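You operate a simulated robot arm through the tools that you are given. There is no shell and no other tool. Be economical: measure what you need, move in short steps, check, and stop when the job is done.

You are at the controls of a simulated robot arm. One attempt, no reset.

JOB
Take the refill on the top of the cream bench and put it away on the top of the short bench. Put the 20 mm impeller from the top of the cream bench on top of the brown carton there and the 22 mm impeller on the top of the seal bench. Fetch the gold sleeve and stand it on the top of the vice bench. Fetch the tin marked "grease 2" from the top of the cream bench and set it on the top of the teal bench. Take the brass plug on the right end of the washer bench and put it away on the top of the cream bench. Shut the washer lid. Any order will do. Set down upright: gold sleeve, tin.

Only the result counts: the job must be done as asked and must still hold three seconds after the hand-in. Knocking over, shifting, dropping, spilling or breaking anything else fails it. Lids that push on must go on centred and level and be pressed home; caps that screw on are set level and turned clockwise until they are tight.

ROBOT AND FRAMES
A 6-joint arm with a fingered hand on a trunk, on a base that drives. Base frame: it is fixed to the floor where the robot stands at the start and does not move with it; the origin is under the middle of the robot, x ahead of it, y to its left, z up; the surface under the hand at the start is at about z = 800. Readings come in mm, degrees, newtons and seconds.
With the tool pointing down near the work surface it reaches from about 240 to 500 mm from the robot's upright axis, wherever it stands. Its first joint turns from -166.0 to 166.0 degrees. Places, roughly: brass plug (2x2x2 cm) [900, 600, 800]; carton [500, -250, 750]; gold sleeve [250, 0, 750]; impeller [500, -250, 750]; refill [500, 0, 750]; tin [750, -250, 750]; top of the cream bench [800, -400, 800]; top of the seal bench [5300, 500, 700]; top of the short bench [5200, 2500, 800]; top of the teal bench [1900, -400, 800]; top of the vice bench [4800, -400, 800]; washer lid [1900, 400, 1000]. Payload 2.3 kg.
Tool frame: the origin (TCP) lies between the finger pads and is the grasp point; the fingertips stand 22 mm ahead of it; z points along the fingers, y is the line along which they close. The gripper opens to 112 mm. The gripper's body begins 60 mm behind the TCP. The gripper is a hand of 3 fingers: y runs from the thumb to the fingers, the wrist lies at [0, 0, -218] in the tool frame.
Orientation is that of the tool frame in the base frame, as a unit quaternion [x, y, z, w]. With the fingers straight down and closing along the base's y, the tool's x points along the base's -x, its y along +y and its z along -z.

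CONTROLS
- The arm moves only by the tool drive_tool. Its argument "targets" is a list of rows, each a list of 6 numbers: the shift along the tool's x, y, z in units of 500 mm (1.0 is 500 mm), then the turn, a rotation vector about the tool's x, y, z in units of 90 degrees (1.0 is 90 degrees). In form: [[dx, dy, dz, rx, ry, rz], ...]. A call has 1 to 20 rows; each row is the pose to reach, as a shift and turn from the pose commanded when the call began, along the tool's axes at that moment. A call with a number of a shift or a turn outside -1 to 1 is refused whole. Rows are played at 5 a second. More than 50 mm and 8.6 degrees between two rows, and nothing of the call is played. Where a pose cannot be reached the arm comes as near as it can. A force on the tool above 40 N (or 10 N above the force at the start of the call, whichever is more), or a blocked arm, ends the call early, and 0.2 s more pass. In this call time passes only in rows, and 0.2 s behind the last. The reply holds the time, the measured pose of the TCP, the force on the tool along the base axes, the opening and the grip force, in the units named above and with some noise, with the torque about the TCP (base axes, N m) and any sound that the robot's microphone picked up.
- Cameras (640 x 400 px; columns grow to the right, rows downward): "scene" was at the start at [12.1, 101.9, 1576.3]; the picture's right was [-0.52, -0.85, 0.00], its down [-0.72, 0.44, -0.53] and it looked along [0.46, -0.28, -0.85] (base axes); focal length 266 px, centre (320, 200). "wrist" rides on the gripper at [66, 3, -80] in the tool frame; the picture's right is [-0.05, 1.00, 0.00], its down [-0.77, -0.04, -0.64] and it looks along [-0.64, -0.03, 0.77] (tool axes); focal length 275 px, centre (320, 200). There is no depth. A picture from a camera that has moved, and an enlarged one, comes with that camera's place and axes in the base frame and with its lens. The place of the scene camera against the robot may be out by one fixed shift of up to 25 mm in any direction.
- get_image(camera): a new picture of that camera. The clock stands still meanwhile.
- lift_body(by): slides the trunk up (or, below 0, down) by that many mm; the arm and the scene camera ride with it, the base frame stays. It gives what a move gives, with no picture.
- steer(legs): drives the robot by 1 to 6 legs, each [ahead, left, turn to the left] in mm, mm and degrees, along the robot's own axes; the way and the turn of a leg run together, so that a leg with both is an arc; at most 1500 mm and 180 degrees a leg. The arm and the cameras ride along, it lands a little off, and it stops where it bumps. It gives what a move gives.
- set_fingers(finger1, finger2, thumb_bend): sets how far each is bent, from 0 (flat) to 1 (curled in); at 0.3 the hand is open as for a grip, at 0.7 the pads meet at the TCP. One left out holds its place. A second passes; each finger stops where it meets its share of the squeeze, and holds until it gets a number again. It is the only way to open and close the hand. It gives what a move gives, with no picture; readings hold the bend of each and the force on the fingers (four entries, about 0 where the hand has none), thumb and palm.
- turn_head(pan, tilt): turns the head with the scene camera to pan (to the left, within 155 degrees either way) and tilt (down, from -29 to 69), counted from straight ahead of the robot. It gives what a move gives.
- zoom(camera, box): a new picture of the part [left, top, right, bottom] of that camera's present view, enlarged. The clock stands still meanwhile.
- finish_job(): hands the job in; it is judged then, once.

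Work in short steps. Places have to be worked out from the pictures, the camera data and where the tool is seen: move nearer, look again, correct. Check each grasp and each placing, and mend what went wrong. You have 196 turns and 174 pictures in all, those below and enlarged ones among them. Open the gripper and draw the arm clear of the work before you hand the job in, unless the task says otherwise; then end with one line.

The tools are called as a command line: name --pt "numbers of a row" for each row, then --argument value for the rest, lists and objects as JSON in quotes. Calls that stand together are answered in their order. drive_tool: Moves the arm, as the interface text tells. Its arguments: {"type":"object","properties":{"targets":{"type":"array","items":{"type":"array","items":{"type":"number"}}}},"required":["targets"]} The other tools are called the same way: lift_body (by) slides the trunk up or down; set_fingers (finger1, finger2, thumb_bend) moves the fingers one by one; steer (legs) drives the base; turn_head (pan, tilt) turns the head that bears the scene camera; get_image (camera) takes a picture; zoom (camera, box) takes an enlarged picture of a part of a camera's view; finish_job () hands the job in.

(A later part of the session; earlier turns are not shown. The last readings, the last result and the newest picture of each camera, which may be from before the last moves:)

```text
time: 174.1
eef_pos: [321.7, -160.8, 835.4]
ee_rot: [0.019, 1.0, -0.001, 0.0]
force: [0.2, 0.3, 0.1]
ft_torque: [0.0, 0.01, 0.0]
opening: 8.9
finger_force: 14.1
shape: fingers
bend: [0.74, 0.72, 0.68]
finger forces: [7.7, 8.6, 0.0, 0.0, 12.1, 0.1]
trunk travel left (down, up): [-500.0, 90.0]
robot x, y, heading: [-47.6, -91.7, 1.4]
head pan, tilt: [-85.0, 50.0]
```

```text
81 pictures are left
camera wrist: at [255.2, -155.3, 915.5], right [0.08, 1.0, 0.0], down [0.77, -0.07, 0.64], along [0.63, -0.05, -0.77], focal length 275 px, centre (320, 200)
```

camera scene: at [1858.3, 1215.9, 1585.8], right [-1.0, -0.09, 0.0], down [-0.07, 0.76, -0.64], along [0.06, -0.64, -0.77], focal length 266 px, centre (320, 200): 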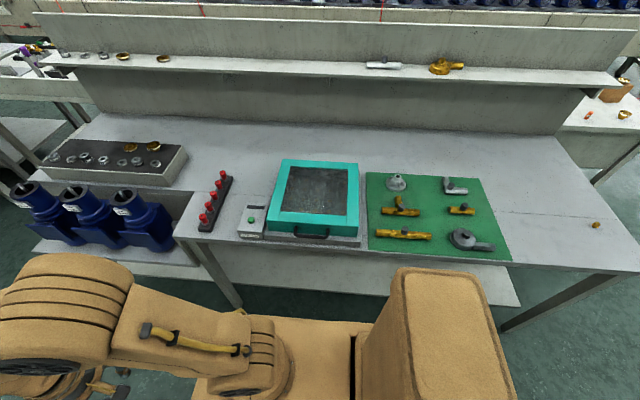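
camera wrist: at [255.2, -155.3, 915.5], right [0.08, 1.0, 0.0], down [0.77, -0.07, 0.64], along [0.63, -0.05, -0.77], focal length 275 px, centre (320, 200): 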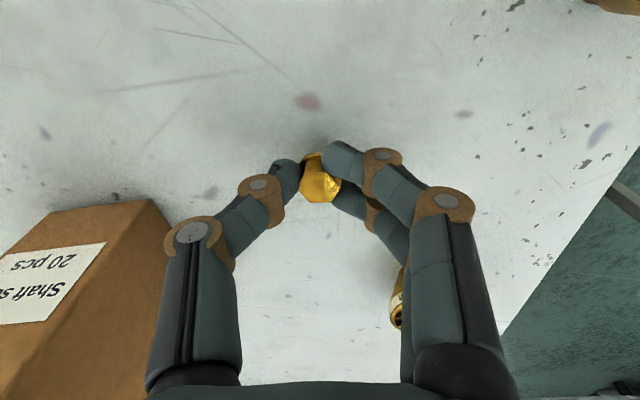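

Close to the surface (weight just relieved). I lower 2 mm more, then open gradually.

drive_tool --pt "0 0 0.003 0 0 0" --pt "0 0 0.005 0 0 0"

set_fingers --finger1 0.6 --finger2 0.6 --thumb_bend 0.6

drive_tool --pt "0 0 -0.006 0 0 0"

set_fingers --finger1 0.46 --finger2 0.46 --thumb_bend 0.46

get_image --camera "wrist"

```text
time: 174.7
eef_pos: [321.0, -160.9, 832.1]
ee_rot: [0.019, 1.0, -0.001, 0.0]
force: [-0.2, 0.3, 0.0]
ft_torque: [-0.01, 0.0, 0.01]
opening: 8.8
finger_force: 13.9
shape: fingers
bend: [0.74, 0.72, 0.68]
finger forces: [7.6, 8.7, 0.0, 0.0, 12.1, 0.1]
trunk travel left (down, up): [-500.0, 90.0]
robot x, y, heading: [-42.5, -93.1, 1.7]
head pan, tilt: [-85.0, 50.0]
```

```text
time: 175.7
eef_pos: [321.3, -160.8, 832.2]
ee_rot: [0.02, 1.0, 0.0, 0.0]
force: [0.0, -0.2, 0.6]
ft_torque: [0.01, -0.01, 0.01]
opening: 26.4
finger_force: 0.0
shape: fingers
bend: [0.6, 0.6, 0.6]
finger forces: [0.0, 0.0, 0.0, 0.1, 0.1, 0.1]
trunk travel left (down, up): [-500.0, 90.0]
robot x, y, heading: [-46.4, -96.8, 1.6]
head pan, tilt: [-85.0, 50.0]
```

```text
time: 176.1
eef_pos: [320.5, -160.4, 836.5]
ee_rot: [0.019, 1.0, 0.0, -0.001]
force: [0.1, 0.3, -0.1]
ft_torque: [0.01, 0.01, 0.02]
opening: 26.5
finger_force: 0.1
shape: fingers
bend: [0.6, 0.6, 0.6]
finger forces: [0.1, 0.0, 0.1, 0.0, 0.0, 0.0]
trunk travel left (down, up): [-500.0, 90.0]
robot x, y, heading: [-40.8, -95.0, 1.6]
head pan, tilt: [-85.0, 50.0]
```

```text
time: 177.1
eef_pos: [320.9, -159.8, 835.5]
ee_rot: [0.02, 1.0, 0.0, 0.0]
force: [-0.3, 0.2, 0.3]
ft_torque: [0.01, 0.0, -0.02]
opening: 65.6
finger_force: 0.0
shape: fingers
bend: [0.46, 0.46, 0.46]
finger forces: [0.1, 0.1, 0.0, 0.0, 0.0, 0.1]
trunk travel left (down, up): [-500.0, 90.0]
robot x, y, heading: [-46.7, -90.2, 1.6]
head pan, tilt: [-85.0, 50.0]
```

```text
80 pictures are left
camera wrist: at [255.0, -154.3, 916.8], right [0.08, 1.0, 0.0], down [0.77, -0.07, 0.64], along [0.63, -0.05, -0.77], focal length 275 px, centre (320, 200)
```

wrist: 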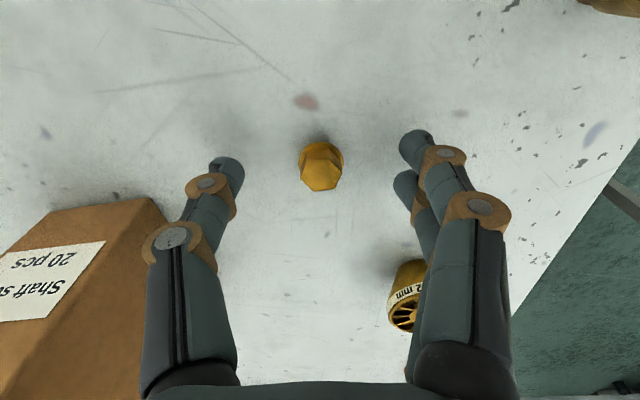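

Plug is down. Now the gold sleeve near [268,-53]: raise, open, and move over it.

drive_tool --pt "0 0 -0.09 0 0 0" --pt "0 0 -0.18 0 0 0" --pt "0 0 -0.25 0 0 0" --pt "0.038 0.07 -0.25 0 0 0" --pt "0.076 0.14 -0.25 0 0 0" --pt "0.114 0.21 -0.25 0 0 0"

set_fingers --finger1 0.34 --finger2 0.34 --thumb_bend 0.34

get_image --camera "wrist"

```text
time: 178.5
eef_pos: [264.6, -54.7, 961.4]
ee_rot: [0.019, 1.0, 0.0, -0.001]
force: [0.2, -0.2, 0.7]
ft_torque: [-0.02, 0.05, 0.01]
opening: 66.1
finger_force: 0.0
shape: fingers
bend: [0.46, 0.46, 0.46]
finger forces: [0.0, 0.0, 0.0, 0.0, 0.0, 0.1]
trunk travel left (down, up): [-500.0, 90.0]
robot x, y, heading: [-42.9, -91.3, 1.3]
head pan, tilt: [-85.0, 50.0]
```

```text
time: 179.5
eef_pos: [264.3, -55.8, 961.6]
ee_rot: [0.019, 1.0, 0.0, 0.0]
force: [-0.4, 0.6, -0.2]
ft_torque: [0.01, -0.02, 0.0]
opening: 100.2
finger_force: 0.1
shape: fingers
bend: [0.34, 0.34, 0.34]
finger forces: [0.0, 0.0, 0.0, 0.1, 0.0, 0.0]
trunk travel left (down, up): [-500.0, 90.0]
robot x, y, heading: [-42.7, -92.4, 1.5]
head pan, tilt: [-85.0, 50.0]
```

```text
79 pictures are left
camera wrist: at [198.7, -49.2, 1042.0], right [0.08, 1.0, 0.0], down [0.77, -0.07, 0.64], along [0.63, -0.05, -0.77], focal length 275 px, centre (320, 200)
```

wrist: 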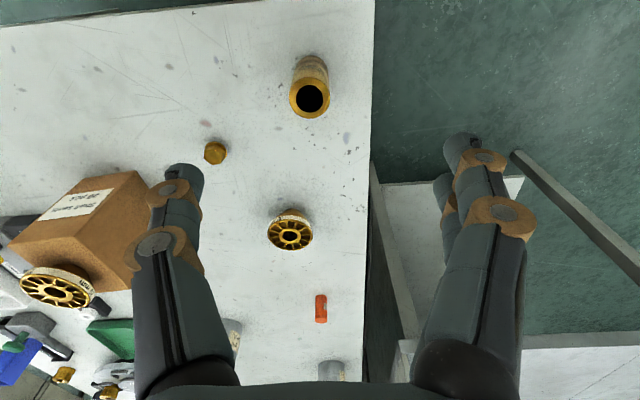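

Sleeve at about [258,-60], ~65 mm tall. I lower over it and close.

drive_tool --pt "0.012 -0.009 0.08 0 0 0" --pt "0.012 -0.009 0.16 0 0 0" --pt "0.012 -0.009 0.232 0 0 0"

set_fingers --finger1 0.5 --finger2 0.5 --thumb_bend 0.5

get_image --camera "wrist"

```text
time: 180.3
eef_pos: [259.9, -58.6, 845.1]
ee_rot: [0.018, 1.0, 0.0, 0.0]
force: [-0.7, 0.8, 0.0]
ft_torque: [0.03, 0.0, -0.02]
opening: 100.3
finger_force: 0.1
shape: fingers
bend: [0.34, 0.34, 0.34]
finger forces: [0.0, 0.0, 0.0, 0.0, 0.0, 0.0]
trunk travel left (down, up): [-500.0, 90.0]
robot x, y, heading: [-41.4, -88.6, 1.3]
head pan, tilt: [-85.0, 50.0]
```

```text
time: 181.3
eef_pos: [259.5, -58.2, 845.5]
ee_rot: [0.019, 1.0, 0.0, -0.001]
force: [-0.6, 0.0, 1.2]
ft_torque: [-0.01, -0.03, -0.01]
opening: 55.9
finger_force: 0.1
shape: fingers
bend: [0.5, 0.5, 0.5]
finger forces: [0.0, 0.0, 0.0, 0.0, 0.1, 0.1]
trunk travel left (down, up): [-500.0, 90.0]
robot x, y, heading: [-45.2, -91.7, 1.6]
head pan, tilt: [-85.0, 50.0]
```

```text
78 pictures are left
camera wrist: at [193.7, -52.3, 926.5], right [0.08, 1.0, 0.0], down [0.77, -0.07, 0.64], along [0.63, -0.05, -0.77], focal length 275 px, centre (320, 200)
```

wrist: 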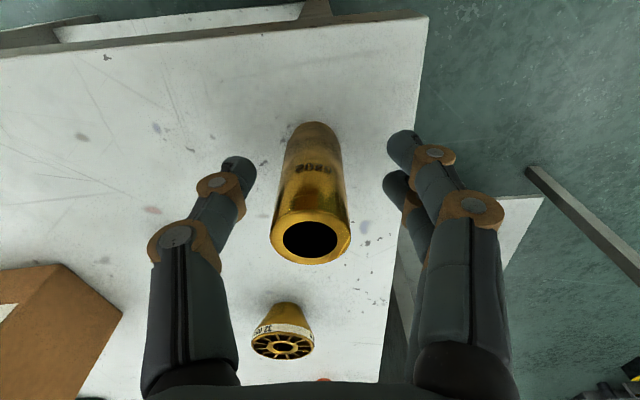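

Slight centring, then close.

drive_tool --pt "0.009 -0.003 0.006 0 0 0"

set_fingers --finger1 0.66 --finger2 0.66 --thumb_bend 0.66

get_image --camera "wrist"

```text
time: 181.7
eef_pos: [254.4, -59.8, 843.1]
ee_rot: [0.02, 1.0, 0.0, 0.0]
force: [-1.0, 0.3, -0.3]
ft_torque: [-0.01, 0.01, 0.01]
opening: 55.6
finger_force: 0.1
shape: fingers
bend: [0.5, 0.5, 0.5]
finger forces: [0.1, 0.1, 0.0, 0.0, 0.0, 0.0]
trunk travel left (down, up): [-500.0, 90.0]
robot x, y, heading: [-46.2, -93.7, 1.8]
head pan, tilt: [-85.0, 50.0]
```

```text
time: 182.7
eef_pos: [256.2, -60.1, 843.6]
ee_rot: [0.018, 1.0, 0.0, 0.0]
force: [0.0, 0.2, 0.4]
ft_torque: [0.02, 0.0, -0.03]
opening: 17.2
finger_force: 2.6
shape: fingers
bend: [0.65, 0.62, 0.64]
finger forces: [0.2, 2.8, 0.1, 0.0, 3.2, 0.0]
trunk travel left (down, up): [-500.0, 90.0]
robot x, y, heading: [-46.3, -91.2, 1.7]
head pan, tilt: [-85.0, 50.0]
```

```text
77 pictures are left
camera wrist: at [189.3, -53.9, 924.2], right [0.08, 1.0, 0.0], down [0.77, -0.07, 0.64], along [0.63, -0.05, -0.77], focal length 275 px, centre (320, 200)
```

wrist: 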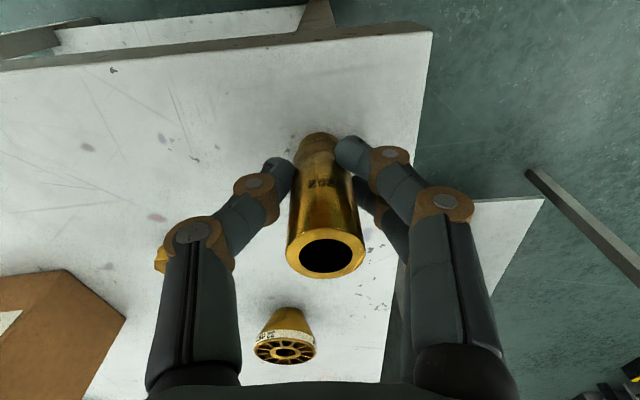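

Light grip, sleeve still vertical. Tighten, then lift a little and check.

set_fingers --finger1 0.74 --finger2 0.74 --thumb_bend 0.74

drive_tool --pt "0 0 -0.03 0 0 0" --pt "0 0 -0.06 0 0 0"

get_image --camera "wrist"

```text
time: 183.7
eef_pos: [254.5, -59.6, 843.1]
ee_rot: [0.019, 1.0, 0.0, 0.0]
force: [0.4, 1.4, -0.1]
ft_torque: [0.01, 0.02, 0.01]
opening: 12.7
finger_force: 11.1
shape: fingers
bend: [0.72, 0.68, 0.66]
finger forces: [3.8, 8.2, 0.1, 0.1, 11.6, 0.0]
trunk travel left (down, up): [-500.0, 90.0]
robot x, y, heading: [-48.3, -93.4, 1.3]
head pan, tilt: [-85.0, 50.0]
```

```text
time: 184.3
eef_pos: [256.9, -60.4, 873.3]
ee_rot: [0.019, 1.0, 0.001, -0.001]
force: [0.2, 0.2, -1.4]
ft_torque: [-0.01, -0.01, 0.0]
opening: 12.7
finger_force: 11.8
shape: fingers
bend: [0.72, 0.68, 0.66]
finger forces: [3.9, 8.3, 0.0, 0.1, 11.5, 0.0]
trunk travel left (down, up): [-500.0, 90.0]
robot x, y, heading: [-47.3, -91.4, 1.5]
head pan, tilt: [-85.0, 50.0]
```

```text
76 pictures are left
camera wrist: at [190.3, -54.4, 954.3], right [0.08, 1.0, 0.0], down [0.77, -0.07, 0.64], along [0.63, -0.05, -0.77], focal length 275 px, centre (320, 200)
```

wrist: 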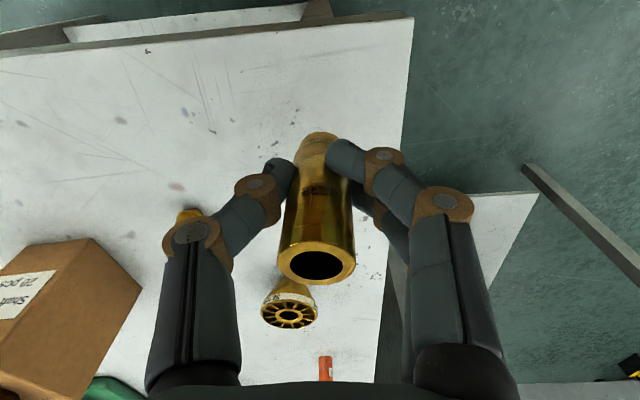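

Sleeve held, its base ~43 mm below the TCP. I raise it and drive by the right aisle to the vice bench.

drive_tool --pt "0 0 -0.09 0 0 0" --pt "0 0 -0.18 0 0 0" --pt "0 0 -0.27 0 0 0" --pt "0 0 -0.36 0 0 0"

steer --legs '[[-100, 0, -1.5], [0, -1230, 0], [1500, 0, 0], [1500, 0, 0]]'

turn_head --pan 20 --tilt 22

get_image --camera "scene"

```text
time: 185.3
eef_pos: [257.7, -60.0, 1054.7]
ee_rot: [0.019, 1.0, 0.0, 0.001]
force: [-0.2, -0.1, -0.7]
ft_torque: [0.02, -0.01, -0.05]
opening: 12.2
finger_force: 11.7
shape: fingers
bend: [0.72, 0.69, 0.66]
finger forces: [3.8, 8.5, 0.1, 0.0, 11.2, 0.1]
trunk travel left (down, up): [-500.0, 90.0]
robot x, y, heading: [-47.4, -93.7, 1.6]
head pan, tilt: [-85.0, 50.0]
```

```text
time: 206.8
eef_pos: [3241.7, -1312.5, 1054.8]
ee_rot: [0.044, 0.999, 0.0, 0.0]
force: [-0.7, 0.8, -0.5]
ft_torque: [0.03, 0.03, -0.01]
opening: 12.2
finger_force: 11.7
shape: fingers
bend: [0.72, 0.69, 0.66]
finger forces: [3.9, 8.5, 0.1, 0.0, 11.1, 0.1]
trunk travel left (down, up): [-500.0, 90.0]
robot x, y, heading: [2938.5, -1330.1, -1.5]
head pan, tilt: [-85.0, 50.0]
```

```text
time: 208.6
eef_pos: [3241.6, -1312.7, 1054.2]
ee_rot: [0.045, 0.999, 0.0, 0.001]
force: [0.5, 0.1, -1.3]
ft_torque: [0.0, -0.01, 0.0]
opening: 12.3
finger_force: 11.7
shape: fingers
bend: [0.72, 0.69, 0.66]
finger forces: [3.9, 8.4, 0.0, 0.1, 11.1, 0.0]
trunk travel left (down, up): [-500.0, 90.0]
robot x, y, heading: [2939.2, -1328.8, -1.2]
head pan, tilt: [20.0, 22.0]
```

```text
75 pictures are left
camera scene: at [2982.8, -1160.6, 1628.2], right [0.32, -0.95, 0.0], down [-0.36, -0.12, -0.93], along [0.88, 0.3, -0.37], focal length 266 px, centre (320, 200)
```

scene: 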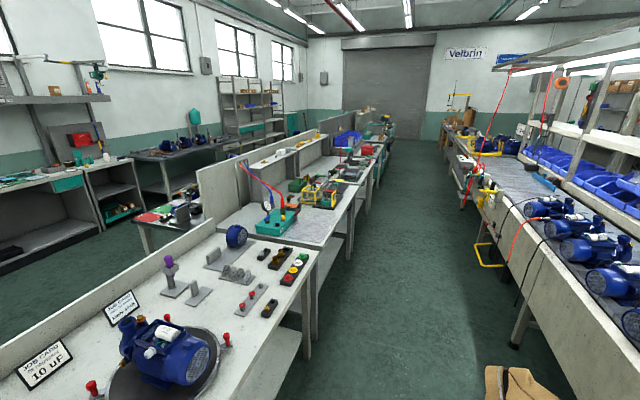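

The aisle is clear. On to x≈4650 and look left at the vice bench.

steer --legs '[[1000, 0, 1.3], [720, 0, 0]]'

turn_head --pan 80 --tilt 38

get_image --camera "scene"

```text
time: 217.4
eef_pos: [4992.2, -1328.2, 1054.2]
ee_rot: [0.031, 1.0, 0.0, 0.0]
force: [0.6, 0.3, -1.6]
ft_torque: [-0.02, -0.01, -0.04]
opening: 12.3
finger_force: 12.1
shape: fingers
bend: [0.72, 0.69, 0.66]
finger forces: [3.9, 8.5, 0.0, 0.0, 11.1, 0.0]
trunk travel left (down, up): [-500.0, 90.0]
robot x, y, heading: [4690.0, -1354.5, 0.1]
head pan, tilt: [20.0, 22.0]
```

```text
time: 218.7
eef_pos: [4991.0, -1328.3, 1054.6]
ee_rot: [0.03, 1.0, 0.0, 0.0]
force: [0.2, -0.4, -0.6]
ft_torque: [-0.01, -0.03, -0.02]
opening: 11.8
finger_force: 11.3
shape: fingers
bend: [0.72, 0.69, 0.66]
finger forces: [3.8, 8.5, 0.0, 0.0, 11.0, 0.0]
trunk travel left (down, up): [-500.0, 90.0]
robot x, y, heading: [4689.7, -1354.7, 0.4]
head pan, tilt: [80.0, 38.0]
```

```text
74 pictures are left
camera scene: at [4655.9, -1130.5, 1603.0], right [0.99, -0.17, 0.0], down [-0.11, -0.61, -0.79], along [0.13, 0.78, -0.62], focal length 266 px, centre (320, 200)
```

scene: 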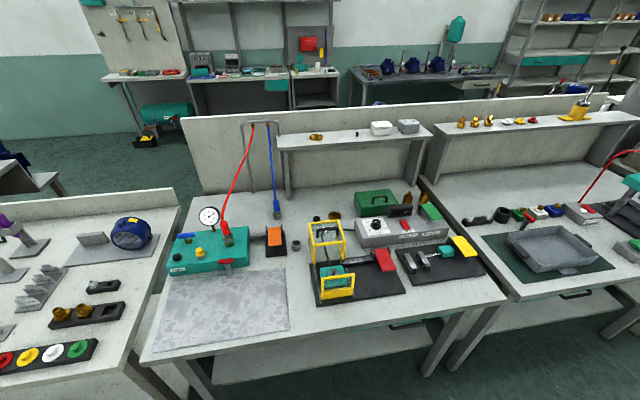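

The vice bench is the middle one with the yellow vice. I zoom in to choose a free spot near its front edge.

zoom --camera "scene" --box '[180, 200, 520, 390]'

```text
1.88 times, centred on (350, 295) of scene
camera zoom: at [4655.9, -1130.5, 1603.0], right [0.99, -0.17, 0.0], down [-0.11, -0.61, -0.79], along [0.13, 0.78, -0.62], focal length 501 px, centre (264, 21)
```

zoom: 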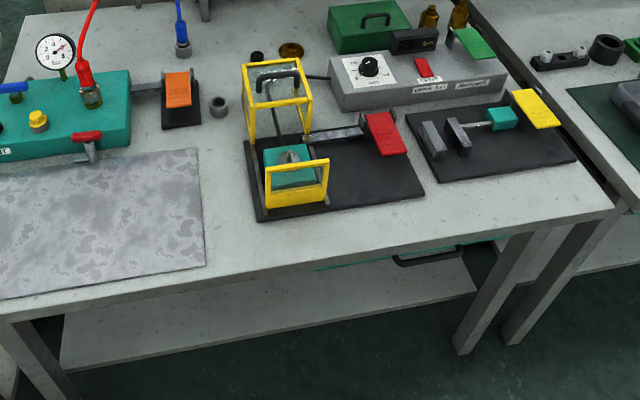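

A free strip in front of the second board: spot ≈[5107,-702]. I drive to about (5060,-1105).

steer --legs '[[375, 0, 0], [0, 250, 0]]'

turn_head --pan 85 --tilt 55

get_image --camera "scene"

```text
time: 222.5
eef_pos: [5371.1, -1082.8, 1054.5]
ee_rot: [0.036, 0.999, 0.001, 0.0]
force: [-0.1, 0.5, -0.6]
ft_torque: [-0.01, 0.0, 0.0]
opening: 12.0
finger_force: 11.5
shape: fingers
bend: [0.72, 0.69, 0.66]
finger forces: [3.9, 8.5, 0.0, 0.0, 11.1, 0.1]
trunk travel left (down, up): [-500.0, 90.0]
robot x, y, heading: [5071.8, -1104.3, -0.4]
head pan, tilt: [80.0, 38.0]
```

```text
time: 223.3
eef_pos: [5370.2, -1081.7, 1055.1]
ee_rot: [0.036, 0.999, 0.001, 0.0]
force: [-0.5, -0.2, -0.1]
ft_torque: [0.0, 0.04, -0.02]
opening: 12.2
finger_force: 11.6
shape: fingers
bend: [0.72, 0.69, 0.66]
finger forces: [3.9, 8.5, 0.1, 0.1, 11.1, 0.0]
trunk travel left (down, up): [-500.0, 90.0]
robot x, y, heading: [5067.3, -1107.0, -0.4]
head pan, tilt: [85.0, 55.0]
```

```text
72 pictures are left
camera scene: at [5028.2, -894.1, 1579.4], right [1.0, -0.09, 0.0], down [-0.08, -0.82, -0.57], along [0.05, 0.57, -0.82], focal length 266 px, centre (320, 200)
```

scene: 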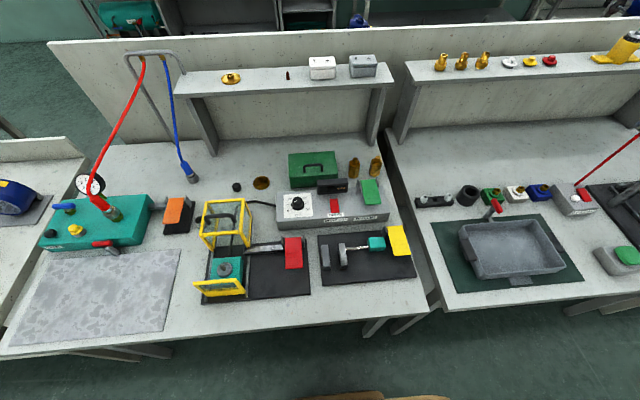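

Spot confirmed ≈[5110,-702]. I swing the arm to it, turning the hand along.

drive_tool --pt "0.0574 0.072 0 0 0 -0.085" --pt "0.115 0.144 0 0 0 -0.17" --pt "0.172 0.216 0 0 0 -0.255" --pt "0.23 0.288 0 0 0 -0.34" --pt "0.287 0.36 0 0 0 -0.425" --pt "0.344 0.432 0 0 0 -0.51" --pt "0.402 0.504 0 0 0 -0.595" --pt "0.459 0.576 0 0 0 -0.68" --pt "0.517 0.648 0 0 0 -0.765" --pt "0.574 0.72 0 0 0 -0.85" --pt "0.574 0.72 0.08 0 0 -0.85" --pt "0.574 0.72 0.16 0 0 -0.85" --pt "0.574 0.72 0.24 0 0 -0.85"

get_image --camera "wrist"

get_image --camera "scene"

```text
time: 226.1
eef_pos: [5111.6, -705.9, 934.8]
ee_rot: [-0.591, 0.807, 0.0, 0.0]
force: [-0.5, 0.2, -1.4]
ft_torque: [-0.02, -0.01, -0.01]
opening: 10.8
finger_force: 11.1
shape: fingers
bend: [0.72, 0.69, 0.67]
finger forces: [3.3, 8.3, 0.0, 0.1, 10.8, 0.0]
trunk travel left (down, up): [-500.0, 90.0]
robot x, y, heading: [5066.1, -1101.6, -0.6]
head pan, tilt: [85.0, 55.0]
```

```text
71 pictures are left
camera wrist: at [5088.0, -767.5, 1016.1], right [-0.94, 0.35, 0.0], down [0.27, 0.72, 0.64], along [0.22, 0.6, -0.77], focal length 275 px, centre (320, 200)
```

wrist: 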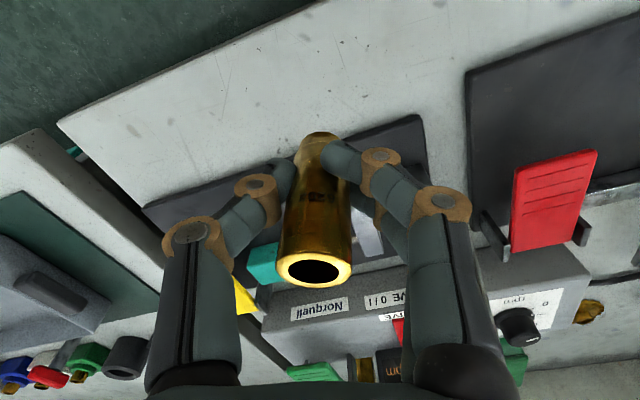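

```text
70 pictures are left
camera scene: at [5028.2, -893.7, 1579.3], right [1.0, -0.09, 0.0], down [-0.08, -0.82, -0.57], along [0.05, 0.57, -0.82], focal length 266 px, centre (320, 200)
```

scene: 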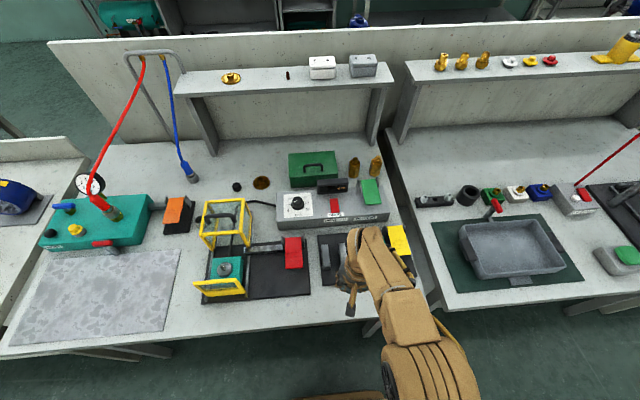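

The landing point is well inside the free strip. Lower to 848, then creep to contact.

drive_tool --pt "0 0 0.09 0 0 0" --pt "0 0 0.17 0 0 0"

drive_tool --pt "0 0 0.005 0 0 0" --pt "0 0 0.009 0 0 0"

get_image --camera "wrist"

```text
time: 226.7
eef_pos: [5109.4, -704.6, 848.8]
ee_rot: [-0.591, 0.807, 0.0, 0.0]
force: [-0.5, 1.0, -0.9]
ft_torque: [0.01, -0.01, 0.0]
opening: 10.5
finger_force: 10.6
shape: fingers
bend: [0.72, 0.69, 0.67]
finger forces: [3.3, 8.2, 0.0, 0.0, 10.7, 0.1]
trunk travel left (down, up): [-500.0, 90.0]
robot x, y, heading: [5069.5, -1105.0, -0.4]
head pan, tilt: [85.0, 55.0]
```

```text
time: 227.3
eef_pos: [5110.3, -704.0, 844.1]
ee_rot: [-0.59, 0.807, 0.0, -0.001]
force: [1.0, -0.4, -0.8]
ft_torque: [-0.04, 0.0, -0.01]
opening: 10.6
finger_force: 11.1
shape: fingers
bend: [0.72, 0.69, 0.67]
finger forces: [3.3, 8.3, 0.1, 0.1, 10.7, 0.0]
trunk travel left (down, up): [-500.0, 90.0]
robot x, y, heading: [5067.6, -1106.1, -0.2]
head pan, tilt: [85.0, 55.0]
```

```text
69 pictures are left
camera wrist: at [5087.0, -765.5, 926.1], right [-0.94, 0.35, 0.0], down [0.27, 0.72, 0.64], along [0.22, 0.6, -0.77], focal length 275 px, centre (320, 200)
```

wrist: 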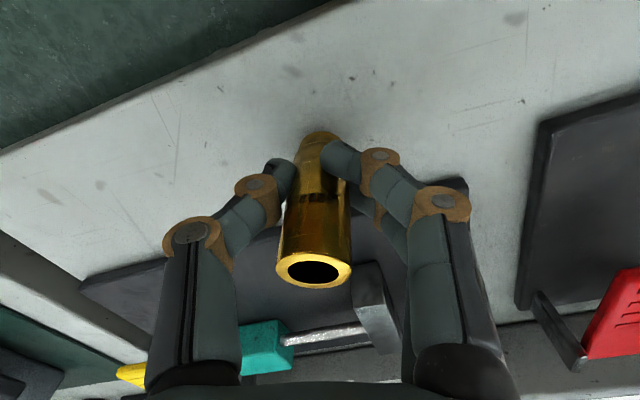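

Still hanging (–0.8 N). I creep further.

drive_tool --pt "0 0 0.003 0 0 0" --pt "0 0 0.006 0 0 0"

```text
time: 227.9
eef_pos: [5109.1, -704.0, 842.2]
ee_rot: [-0.591, 0.807, 0.001, -0.001]
force: [0.5, -1.5, 1.9]
ft_torque: [-0.02, -0.02, -0.05]
opening: 10.9
finger_force: 12.6
shape: fingers
bend: [0.72, 0.69, 0.67]
finger forces: [3.8, 8.6, 0.1, 0.0, 11.7, 0.0]
trunk travel left (down, up): [-500.0, 90.0]
robot x, y, heading: [5067.9, -1106.4, -0.3]
head pan, tilt: [85.0, 55.0]
```

Contact (+2 N). Release gradually.

set_fingers --finger1 0.64 --finger2 0.61 --thumb_bend 0.62

set_fingers --finger1 0.48 --finger2 0.48 --thumb_bend 0.48

get_image --camera "wrist"

```text
time: 228.9
eef_pos: [5109.3, -703.2, 843.2]
ee_rot: [-0.59, 0.807, -0.001, 0.0]
force: [-0.7, -0.3, -0.9]
ft_torque: [-0.04, 0.02, 0.02]
opening: 19.0
finger_force: 0.4
shape: fingers
bend: [0.64, 0.61, 0.62]
finger forces: [0.0, 0.2, 0.1, 0.1, 0.2, 0.1]
trunk travel left (down, up): [-500.0, 90.0]
robot x, y, heading: [5066.7, -1104.3, -0.4]
head pan, tilt: [85.0, 55.0]
```

```text
time: 229.9
eef_pos: [5108.9, -702.9, 842.8]
ee_rot: [-0.591, 0.807, -0.001, 0.0]
force: [-0.7, 0.1, -0.5]
ft_torque: [-0.03, -0.02, -0.03]
opening: 60.3
finger_force: 0.1
shape: fingers
bend: [0.48, 0.48, 0.48]
finger forces: [0.0, 0.0, 0.0, 0.1, 0.0, 0.0]
trunk travel left (down, up): [-500.0, 90.0]
robot x, y, heading: [5068.8, -1102.5, -0.5]
head pan, tilt: [85.0, 55.0]
```

```text
68 pictures are left
camera wrist: at [5086.6, -764.9, 923.6], right [-0.94, 0.35, 0.0], down [0.27, 0.72, 0.64], along [0.22, 0.6, -0.77], focal length 275 px, centre (320, 200)
```

wrist: 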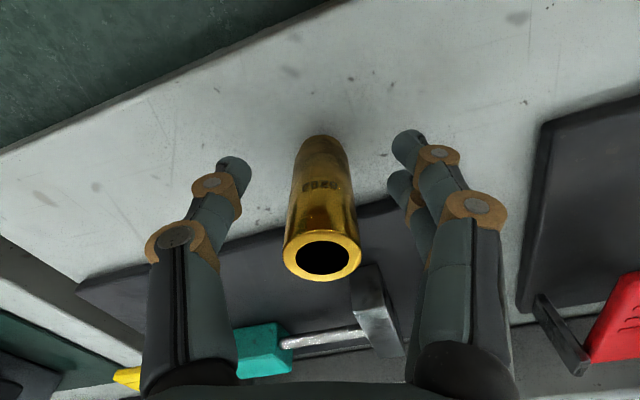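

The sleeve stands upright. Lift clear and swing back.

drive_tool --pt "0 0 -0.09 0 0 0" --pt "0 0 -0.18 0 0 0" --pt "0 0 -0.27 0 0 0" --pt "0 0 -0.36 0 0 0" --pt "0 0 -0.42 0 0 0"

drive_tool --pt "0.057 -0.073 0 0 0 0.085" --pt "0.114 -0.145 0 0 0 0.17" --pt "0.17 -0.218 0 0 0 0.255" --pt "0.227 -0.29 0 0 0 0.34" --pt "0.284 -0.363 0 0 0 0.425" --pt "0.341 -0.436 0 0 0 0.51" --pt "0.398 -0.508 0 0 0 0.595" --pt "0.454 -0.581 0 0 0 0.68" --pt "0.511 -0.653 0 0 0 0.765" --pt "0.568 -0.726 0 0 0 0.85"

zoom --camera "scene" --box '[200, 180, 440, 340]'

```text
time: 231.1
eef_pos: [5112.5, -703.8, 1053.5]
ee_rot: [-0.591, 0.807, -0.001, 0.001]
force: [0.1, -0.8, -1.2]
ft_torque: [0.01, 0.0, 0.0]
opening: 60.4
finger_force: 0.0
shape: fingers
bend: [0.48, 0.48, 0.48]
finger forces: [0.0, 0.0, 0.0, 0.1, 0.0, 0.1]
trunk travel left (down, up): [-500.0, 90.0]
robot x, y, heading: [5067.8, -1102.3, -0.4]
head pan, tilt: [85.0, 55.0]
```

```text
time: 233.3
eef_pos: [5369.8, -1083.1, 1048.0]
ee_rot: [0.037, 0.999, -0.001, 0.0]
force: [0.7, 0.5, -1.1]
ft_torque: [0.02, 0.0, -0.01]
opening: 60.4
finger_force: 0.0
shape: fingers
bend: [0.48, 0.48, 0.48]
finger forces: [0.0, 0.0, 0.0, 0.1, 0.0, 0.1]
trunk travel left (down, up): [-500.0, 90.0]
robot x, y, heading: [5065.8, -1104.9, -0.4]
head pan, tilt: [85.0, 55.0]
```

```text
2.50 times, centred on (320, 260) of scene
camera zoom: at [5028.9, -894.9, 1579.5], right [1.0, -0.09, 0.0], down [-0.08, -0.82, -0.57], along [0.05, 0.57, -0.82], focal length 665 px, centre (320, 50)
```

zoom: 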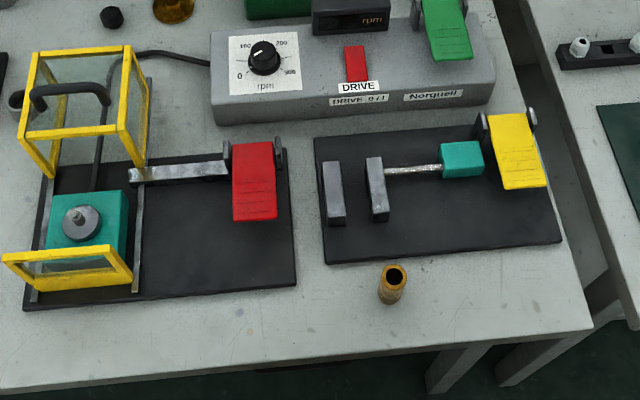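

The sleeve stands well on the vice bench. On the way back I stop at the teal bench to scout a spot for the tin.

steer --legs '[[0, -230, 0.4], [-1500, 0, 0], [-1500, 0, 0], [-300, 0, 0]]'

turn_head --pan 85 --tilt 42

get_image --camera "scene"

```text
time: 250.9
eef_pos: [2028.5, -1330.1, 1049.3]
ee_rot: [0.035, 0.999, 0.001, 0.0]
force: [-0.3, 1.1, -0.1]
ft_torque: [-0.02, 0.0, 0.02]
opening: 60.3
finger_force: 0.0
shape: fingers
bend: [0.48, 0.48, 0.48]
finger forces: [0.0, 0.0, 0.0, 0.0, 0.1, 0.0]
trunk travel left (down, up): [-500.0, 90.0]
robot x, y, heading: [1725.7, -1350.9, -0.4]
head pan, tilt: [85.0, 55.0]
```

```text
time: 251.7
eef_pos: [2030.0, -1329.6, 1048.4]
ee_rot: [0.034, 0.999, 0.0, 0.0]
force: [0.1, -0.1, 1.3]
ft_torque: [-0.02, 0.0, 0.01]
opening: 60.4
finger_force: 0.0
shape: fingers
bend: [0.48, 0.48, 0.48]
finger forces: [0.0, 0.0, 0.0, 0.1, 0.1, 0.1]
trunk travel left (down, up): [-500.0, 90.0]
robot x, y, heading: [1727.2, -1355.9, -0.2]
head pan, tilt: [85.0, 42.0]
```

```text
66 pictures are left
camera scene: at [1688.4, -1130.8, 1597.0], right [1.0, -0.09, 0.0], down [-0.06, -0.67, -0.74], along [0.07, 0.74, -0.67], focal length 266 px, centre (320, 200)
```

scene: 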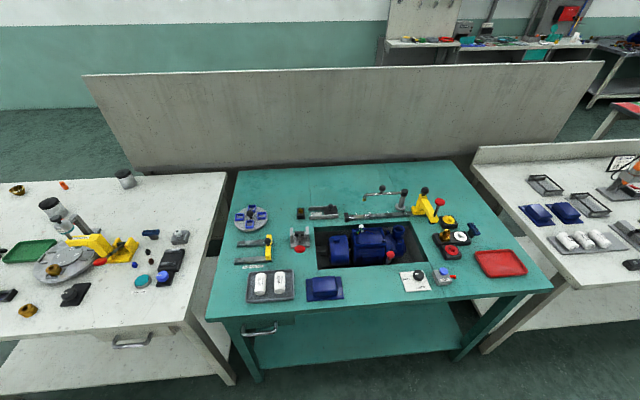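

There is a free front spot on the teal bench at about [1878,-683]. Now back to the cream bench's left side for the tin.

steer --legs '[[-1500, 0, 0.3], [-410, 0, 0], [0, 1400, 0], [0, 175, 0], [710, 0, 0]]'

get_image --camera "wrist"

```text
time: 272.7
eef_pos: [696.3, 299.3, 1047.6]
ee_rot: [0.004, 1.0, 0.0, 0.001]
force: [0.5, -0.4, 0.2]
ft_torque: [0.01, 0.0, 0.01]
opening: 60.6
finger_force: 0.0
shape: fingers
bend: [0.48, 0.48, 0.48]
finger forces: [0.0, 0.1, 0.0, 0.1, 0.0, 0.1]
trunk travel left (down, up): [-500.0, 90.0]
robot x, y, heading: [397.0, 257.3, 3.2]
head pan, tilt: [85.0, 42.0]
```

```text
65 pictures are left
camera wrist: at [630.7, 304.1, 1130.3], right [0.05, 1.0, 0.0], down [0.77, -0.04, 0.64], along [0.63, -0.03, -0.77], focal length 275 px, centre (320, 200)
```

wrist: 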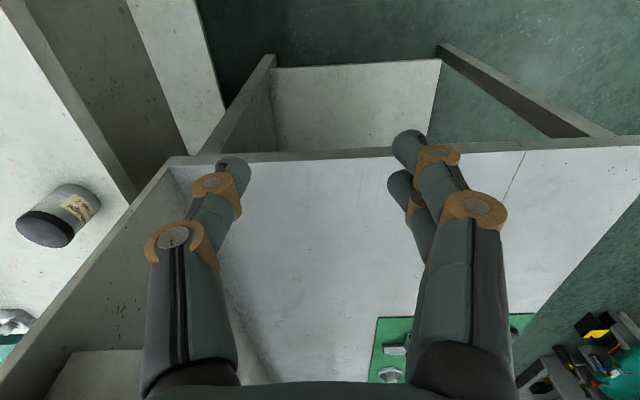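

It landed short (x=397 instead of ~527, heading 3.2°). I check the surroundings for a bump.

turn_head --pan -45 --tilt 60

get_image --camera "scene"

```text
time: 274.8
eef_pos: [696.6, 298.9, 1049.4]
ee_rot: [0.003, 1.0, 0.0, -0.001]
force: [-0.4, 0.5, -0.1]
ft_torque: [0.0, -0.04, -0.01]
opening: 60.4
finger_force: 0.1
shape: fingers
bend: [0.48, 0.48, 0.48]
finger forces: [0.0, 0.0, 0.0, 0.0, 0.0, 0.1]
trunk travel left (down, up): [-500.0, 90.0]
robot x, y, heading: [396.9, 259.2, 3.5]
head pan, tilt: [-45.0, 60.0]
```

```text
64 pictures are left
camera scene: at [391.7, 349.0, 1573.3], right [-0.66, -0.75, 0.0], down [-0.65, 0.58, -0.5], along [0.37, -0.33, -0.87], focal length 266 px, centre (320, 200)
```

scene: 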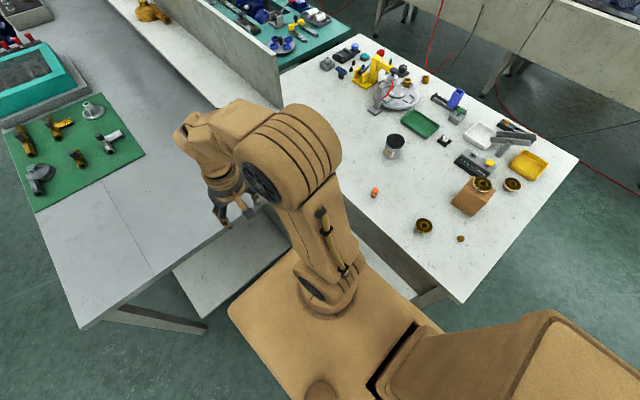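

All objects are intact. I correct heading and move to (535,222).

steer --legs '[[140, -35, -3.3]]'

set_fingers --finger1 0.3 --finger2 0.3 --thumb_bend 0.3

get_image --camera "wrist"

```text
time: 276.1
eef_pos: [836.5, 252.2, 1049.5]
ee_rot: [0.031, 1.0, 0.0, 0.0]
force: [-0.3, -0.4, 0.3]
ft_torque: [-0.01, 0.02, 0.01]
opening: 60.3
finger_force: 0.1
shape: fingers
bend: [0.48, 0.48, 0.48]
finger forces: [0.0, 0.0, 0.0, 0.0, 0.1, 0.0]
trunk travel left (down, up): [-500.0, 90.0]
robot x, y, heading: [533.9, 229.8, 0.1]
head pan, tilt: [-45.0, 60.0]
```

```text
time: 277.1
eef_pos: [837.0, 253.0, 1050.3]
ee_rot: [0.031, 1.0, 0.001, 0.0]
force: [-0.3, 0.3, 0.6]
ft_torque: [0.02, -0.01, 0.01]
opening: 111.0
finger_force: 0.1
shape: fingers
bend: [0.3, 0.3, 0.3]
finger forces: [0.1, 0.0, 0.0, 0.0, 0.1, 0.0]
trunk travel left (down, up): [-500.0, 90.0]
robot x, y, heading: [533.2, 227.8, 0.0]
head pan, tilt: [-45.0, 60.0]
```

```text
63 pictures are left
camera wrist: at [770.0, 260.9, 1130.3], right [0.11, 0.99, 0.0], down [0.77, -0.08, 0.64], along [0.63, -0.07, -0.77], focal length 275 px, centre (320, 200)
```

wrist: 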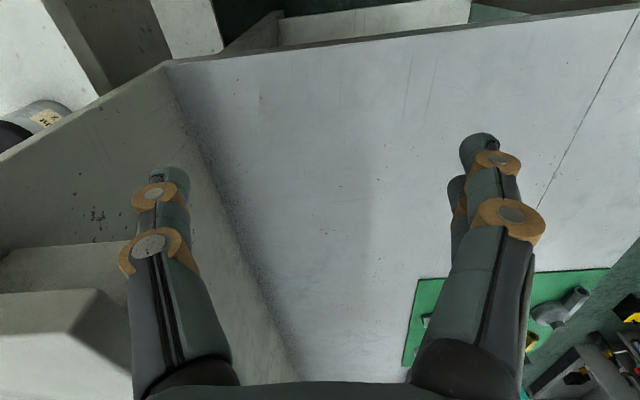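

The washer bench's divider wall starts near x=828, y≈60–80, between the hand and the tin. I back up, swing the hand over the cream bench, and then advance with the hand already on the right side.

steer --legs '[[-150, 0, 0]]'

drive_tool --pt "-0.005 -0.082 0 0 0 0" --pt "-0.01 -0.165 0 0 0 0" --pt "-0.015 -0.247 0 0 0 0" --pt "-0.02 -0.33 0 0 0 0" --pt "-0.026 -0.412 0 0 0 0" --pt "-0.031 -0.495 0 0 0 0" --pt "-0.036 -0.577 0 0 0 0" --pt "-0.041 -0.659 0 0 0 0"

steer --legs '[[145, -5, 0]]'

get_image --camera "wrist"

get_image --camera "scene"

```text
time: 278.5
eef_pos: [685.5, 252.8, 1049.6]
ee_rot: [0.031, 1.0, 0.0, -0.001]
force: [0.4, -0.5, 0.5]
ft_torque: [-0.01, 0.02, -0.01]
opening: 111.3
finger_force: 0.1
shape: fingers
bend: [0.3, 0.3, 0.3]
finger forces: [0.1, 0.0, 0.0, 0.0, 0.1, 0.0]
trunk travel left (down, up): [-500.0, 90.0]
robot x, y, heading: [382.9, 232.0, -0.1]
head pan, tilt: [-45.0, 60.0]
```

```text
time: 280.3
eef_pos: [684.9, -77.9, 1047.5]
ee_rot: [0.031, 1.0, 0.002, -0.001]
force: [0.2, -0.5, -0.6]
ft_torque: [-0.01, -0.02, -0.04]
opening: 111.3
finger_force: 0.1
shape: fingers
bend: [0.3, 0.3, 0.3]
finger forces: [0.0, 0.0, 0.0, 0.0, 0.0, 0.1]
trunk travel left (down, up): [-500.0, 90.0]
robot x, y, heading: [384.0, 226.7, 0.1]
head pan, tilt: [-45.0, 60.0]
```

```text
time: 281.7
eef_pos: [833.4, -83.0, 1047.2]
ee_rot: [0.029, 1.0, 0.0, -0.001]
force: [0.3, 0.1, -0.1]
ft_torque: [-0.03, 0.0, 0.0]
opening: 111.4
finger_force: 0.1
shape: fingers
bend: [0.3, 0.3, 0.3]
finger forces: [0.0, 0.0, 0.0, 0.1, 0.1, 0.0]
trunk travel left (down, up): [-500.0, 90.0]
robot x, y, heading: [532.7, 226.7, 0.2]
head pan, tilt: [-45.0, 60.0]
```

```text
62 pictures are left
camera wrist: at [767.9, -74.4, 1128.2], right [0.11, 0.99, 0.0], down [0.77, -0.08, 0.64], along [0.63, -0.07, -0.77], focal length 275 px, centre (320, 200)
```

wrist: 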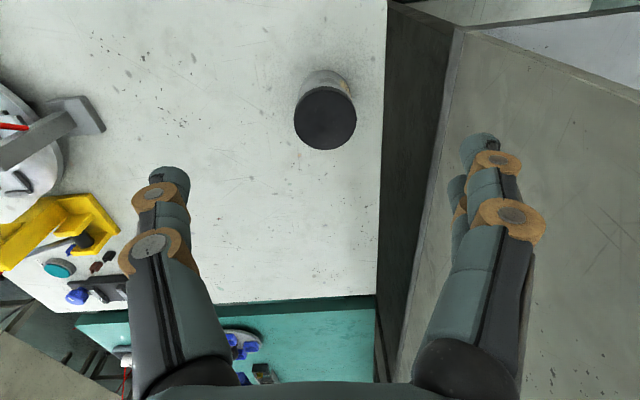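

```text
61 pictures are left
camera scene: at [533.4, 314.1, 1573.3], right [-0.7, -0.71, 0.0], down [-0.62, 0.61, -0.5], along [0.35, -0.35, -0.87], focal length 266 px, centre (320, 200)
```

scene: 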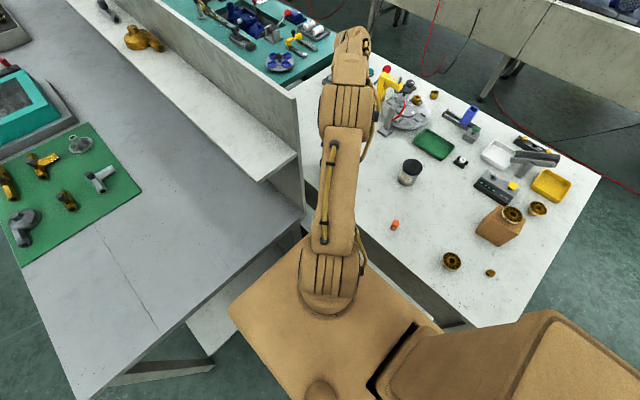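

The tin top is centred at about [868,-81], with ~95 mm clearance to the divider. I move over it and descend to 935 for a check.

drive_tool --pt "-0.07 0.008 0.0 0 0 0" --pt "-0.07 0.008 0.08 0 0 0" --pt "-0.07 0.008 0.16 0 0 0" --pt "-0.07 0.008 0.224 0 0 0"

get_image --camera "wrist"

```text
time: 282.7
eef_pos: [868.1, -80.4, 936.8]
ee_rot: [0.031, 1.0, 0.001, 0.0]
force: [0.2, 0.3, -0.2]
ft_torque: [0.03, -0.01, 0.01]
opening: 111.3
finger_force: 0.1
shape: fingers
bend: [0.3, 0.3, 0.3]
finger forces: [0.0, 0.0, 0.1, 0.1, 0.1, 0.0]
trunk travel left (down, up): [-500.0, 90.0]
robot x, y, heading: [531.0, 222.9, 0.4]
head pan, tilt: [-45.0, 60.0]
```

```text
60 pictures are left
camera wrist: at [802.0, -72.7, 1018.2], right [0.11, 0.99, 0.0], down [0.77, -0.08, 0.64], along [0.63, -0.07, -0.77], focal length 275 px, centre (320, 200)
```

wrist: 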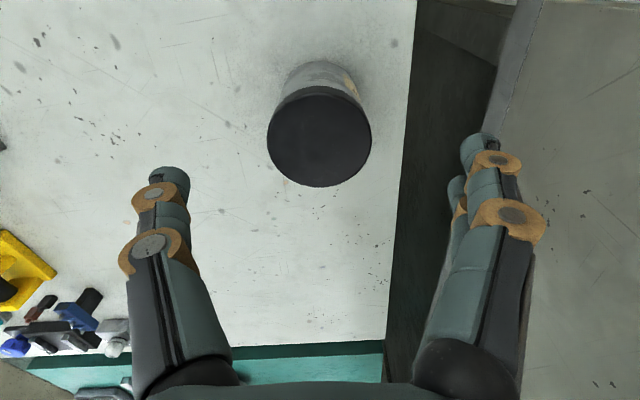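

Tin top at z≈873, Ø≈59 mm, centre [872,-81]. Lower around it to 843 and close in stages.

drive_tool --pt "-0.008 -0.001 0.09 0 0 0" --pt "-0.008 -0.001 0.187 0 0 0"

set_fingers --finger1 0.44 --finger2 0.44 --thumb_bend 0.44

get_image --camera "wrist"

```text
time: 283.3
eef_pos: [873.8, -85.0, 845.1]
ee_rot: [0.03, 1.0, -0.001, 0.0]
force: [1.1, 0.3, -0.2]
ft_torque: [0.0, 0.0, 0.02]
opening: 111.4
finger_force: 0.1
shape: fingers
bend: [0.3, 0.3, 0.3]
finger forces: [0.0, 0.0, 0.1, 0.0, 0.0, 0.0]
trunk travel left (down, up): [-500.0, 90.0]
robot x, y, heading: [530.3, 222.9, 0.3]
head pan, tilt: [-45.0, 60.0]
```

```text
time: 284.3
eef_pos: [872.6, -86.5, 843.8]
ee_rot: [0.031, 1.0, 0.0, 0.002]
force: [0.7, 0.8, 0.1]
ft_torque: [-0.01, -0.03, 0.03]
opening: 72.8
finger_force: 0.1
shape: fingers
bend: [0.44, 0.43, 0.44]
finger forces: [0.1, 0.6, 0.1, 0.0, 0.1, 0.1]
trunk travel left (down, up): [-500.0, 90.0]
robot x, y, heading: [530.1, 227.0, 0.5]
head pan, tilt: [-45.0, 60.0]
```

```text
59 pictures are left
camera wrist: at [806.5, -79.0, 925.6], right [0.11, 0.99, 0.0], down [0.77, -0.08, 0.64], along [0.63, -0.07, -0.77], focal length 275 px, centre (320, 200)
```

wrist: 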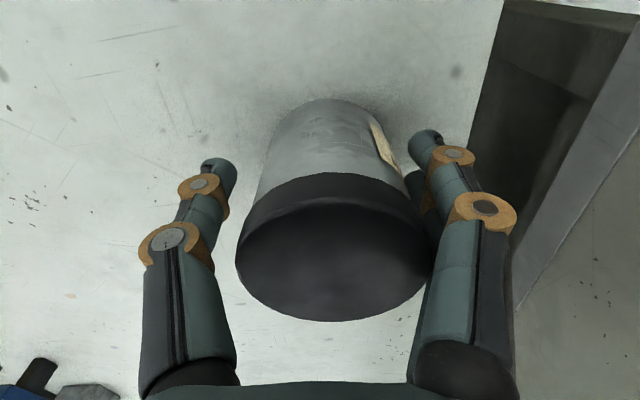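

The tin is ~5 mm toward the fingers' side; I centre and close.

drive_tool --pt "0 0.012 0 0 0 0"

set_fingers --finger1 0.58 --finger2 0.58 --thumb_bend 0.58

get_image --camera "wrist"

```text
time: 284.7
eef_pos: [872.1, -78.3, 843.4]
ee_rot: [0.031, 1.0, -0.001, 0.0]
force: [-0.7, -0.9, 0.9]
ft_torque: [0.0, -0.03, 0.02]
opening: 73.2
finger_force: 0.3
shape: fingers
bend: [0.44, 0.44, 0.44]
finger forces: [0.0, 0.1, 0.0, 0.0, 1.1, 0.1]
trunk travel left (down, up): [-500.0, 90.0]
robot x, y, heading: [529.1, 221.9, 0.1]
head pan, tilt: [-45.0, 60.0]
```

```text
time: 285.7
eef_pos: [872.7, -77.6, 843.1]
ee_rot: [0.03, 1.0, 0.001, -0.001]
force: [-0.7, 0.1, -0.2]
ft_torque: [0.02, 0.0, 0.04]
opening: 52.0
finger_force: 7.3
shape: fingers
bend: [0.53, 0.5, 0.53]
finger forces: [2.6, 4.6, 0.0, 0.0, 7.3, 0.0]
trunk travel left (down, up): [-500.0, 90.0]
robot x, y, heading: [531.9, 223.0, 0.1]
head pan, tilt: [-45.0, 60.0]
```

```text
58 pictures are left
camera wrist: at [806.5, -70.8, 924.3], right [0.11, 0.99, 0.0], down [0.77, -0.08, 0.64], along [0.63, -0.07, -0.77], focal length 275 px, centre (320, 200)
```

wrist: 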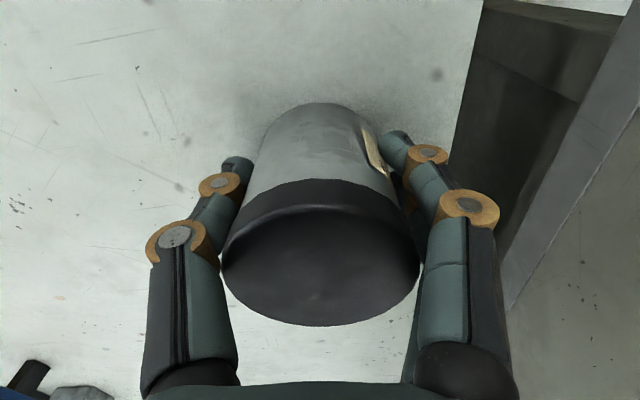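

Good contact all around; tighten more and lift.

set_fingers --finger1 0.72 --finger2 0.72 --thumb_bend 0.72

drive_tool --pt "0 0 -0.02 0 0 0" --pt "0 0 -0.05 0 0 0"

get_image --camera "wrist"

```text
time: 286.7
eef_pos: [872.3, -78.1, 843.6]
ee_rot: [0.031, 1.0, 0.0, -0.001]
force: [0.1, 0.3, 0.4]
ft_torque: [0.0, 0.01, 0.0]
opening: 49.7
finger_force: 17.4
shape: fingers
bend: [0.53, 0.5, 0.57]
finger forces: [7.9, 9.5, 0.0, 0.0, 17.4, 0.0]
trunk travel left (down, up): [-500.0, 90.0]
robot x, y, heading: [531.2, 224.1, 0.0]
head pan, tilt: [-45.0, 60.0]
```

```text
time: 287.3
eef_pos: [873.6, -76.7, 868.8]
ee_rot: [0.03, 1.0, 0.0, 0.0]
force: [-0.2, -0.9, -1.1]
ft_torque: [-0.02, 0.04, -0.03]
opening: 50.0
finger_force: 17.3
shape: fingers
bend: [0.53, 0.5, 0.57]
finger forces: [7.8, 9.6, 0.0, 0.0, 17.2, 0.0]
trunk travel left (down, up): [-500.0, 90.0]
robot x, y, heading: [536.0, 222.8, 0.2]
head pan, tilt: [-45.0, 60.0]
```

```text
57 pictures are left
camera wrist: at [807.4, -69.1, 948.6], right [0.11, 0.99, 0.0], down [0.77, -0.08, 0.64], along [0.63, -0.07, -0.77], focal length 275 px, centre (320, 200)
```

wrist: 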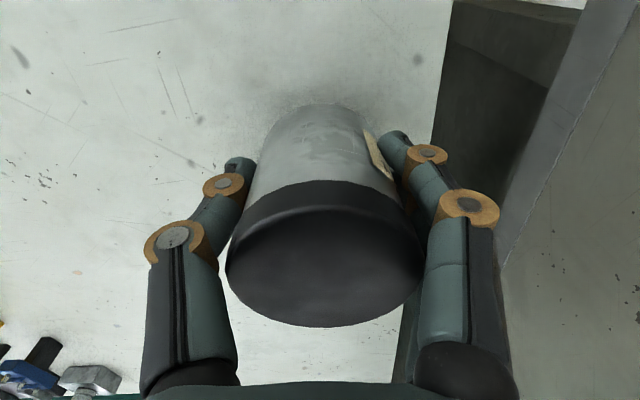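

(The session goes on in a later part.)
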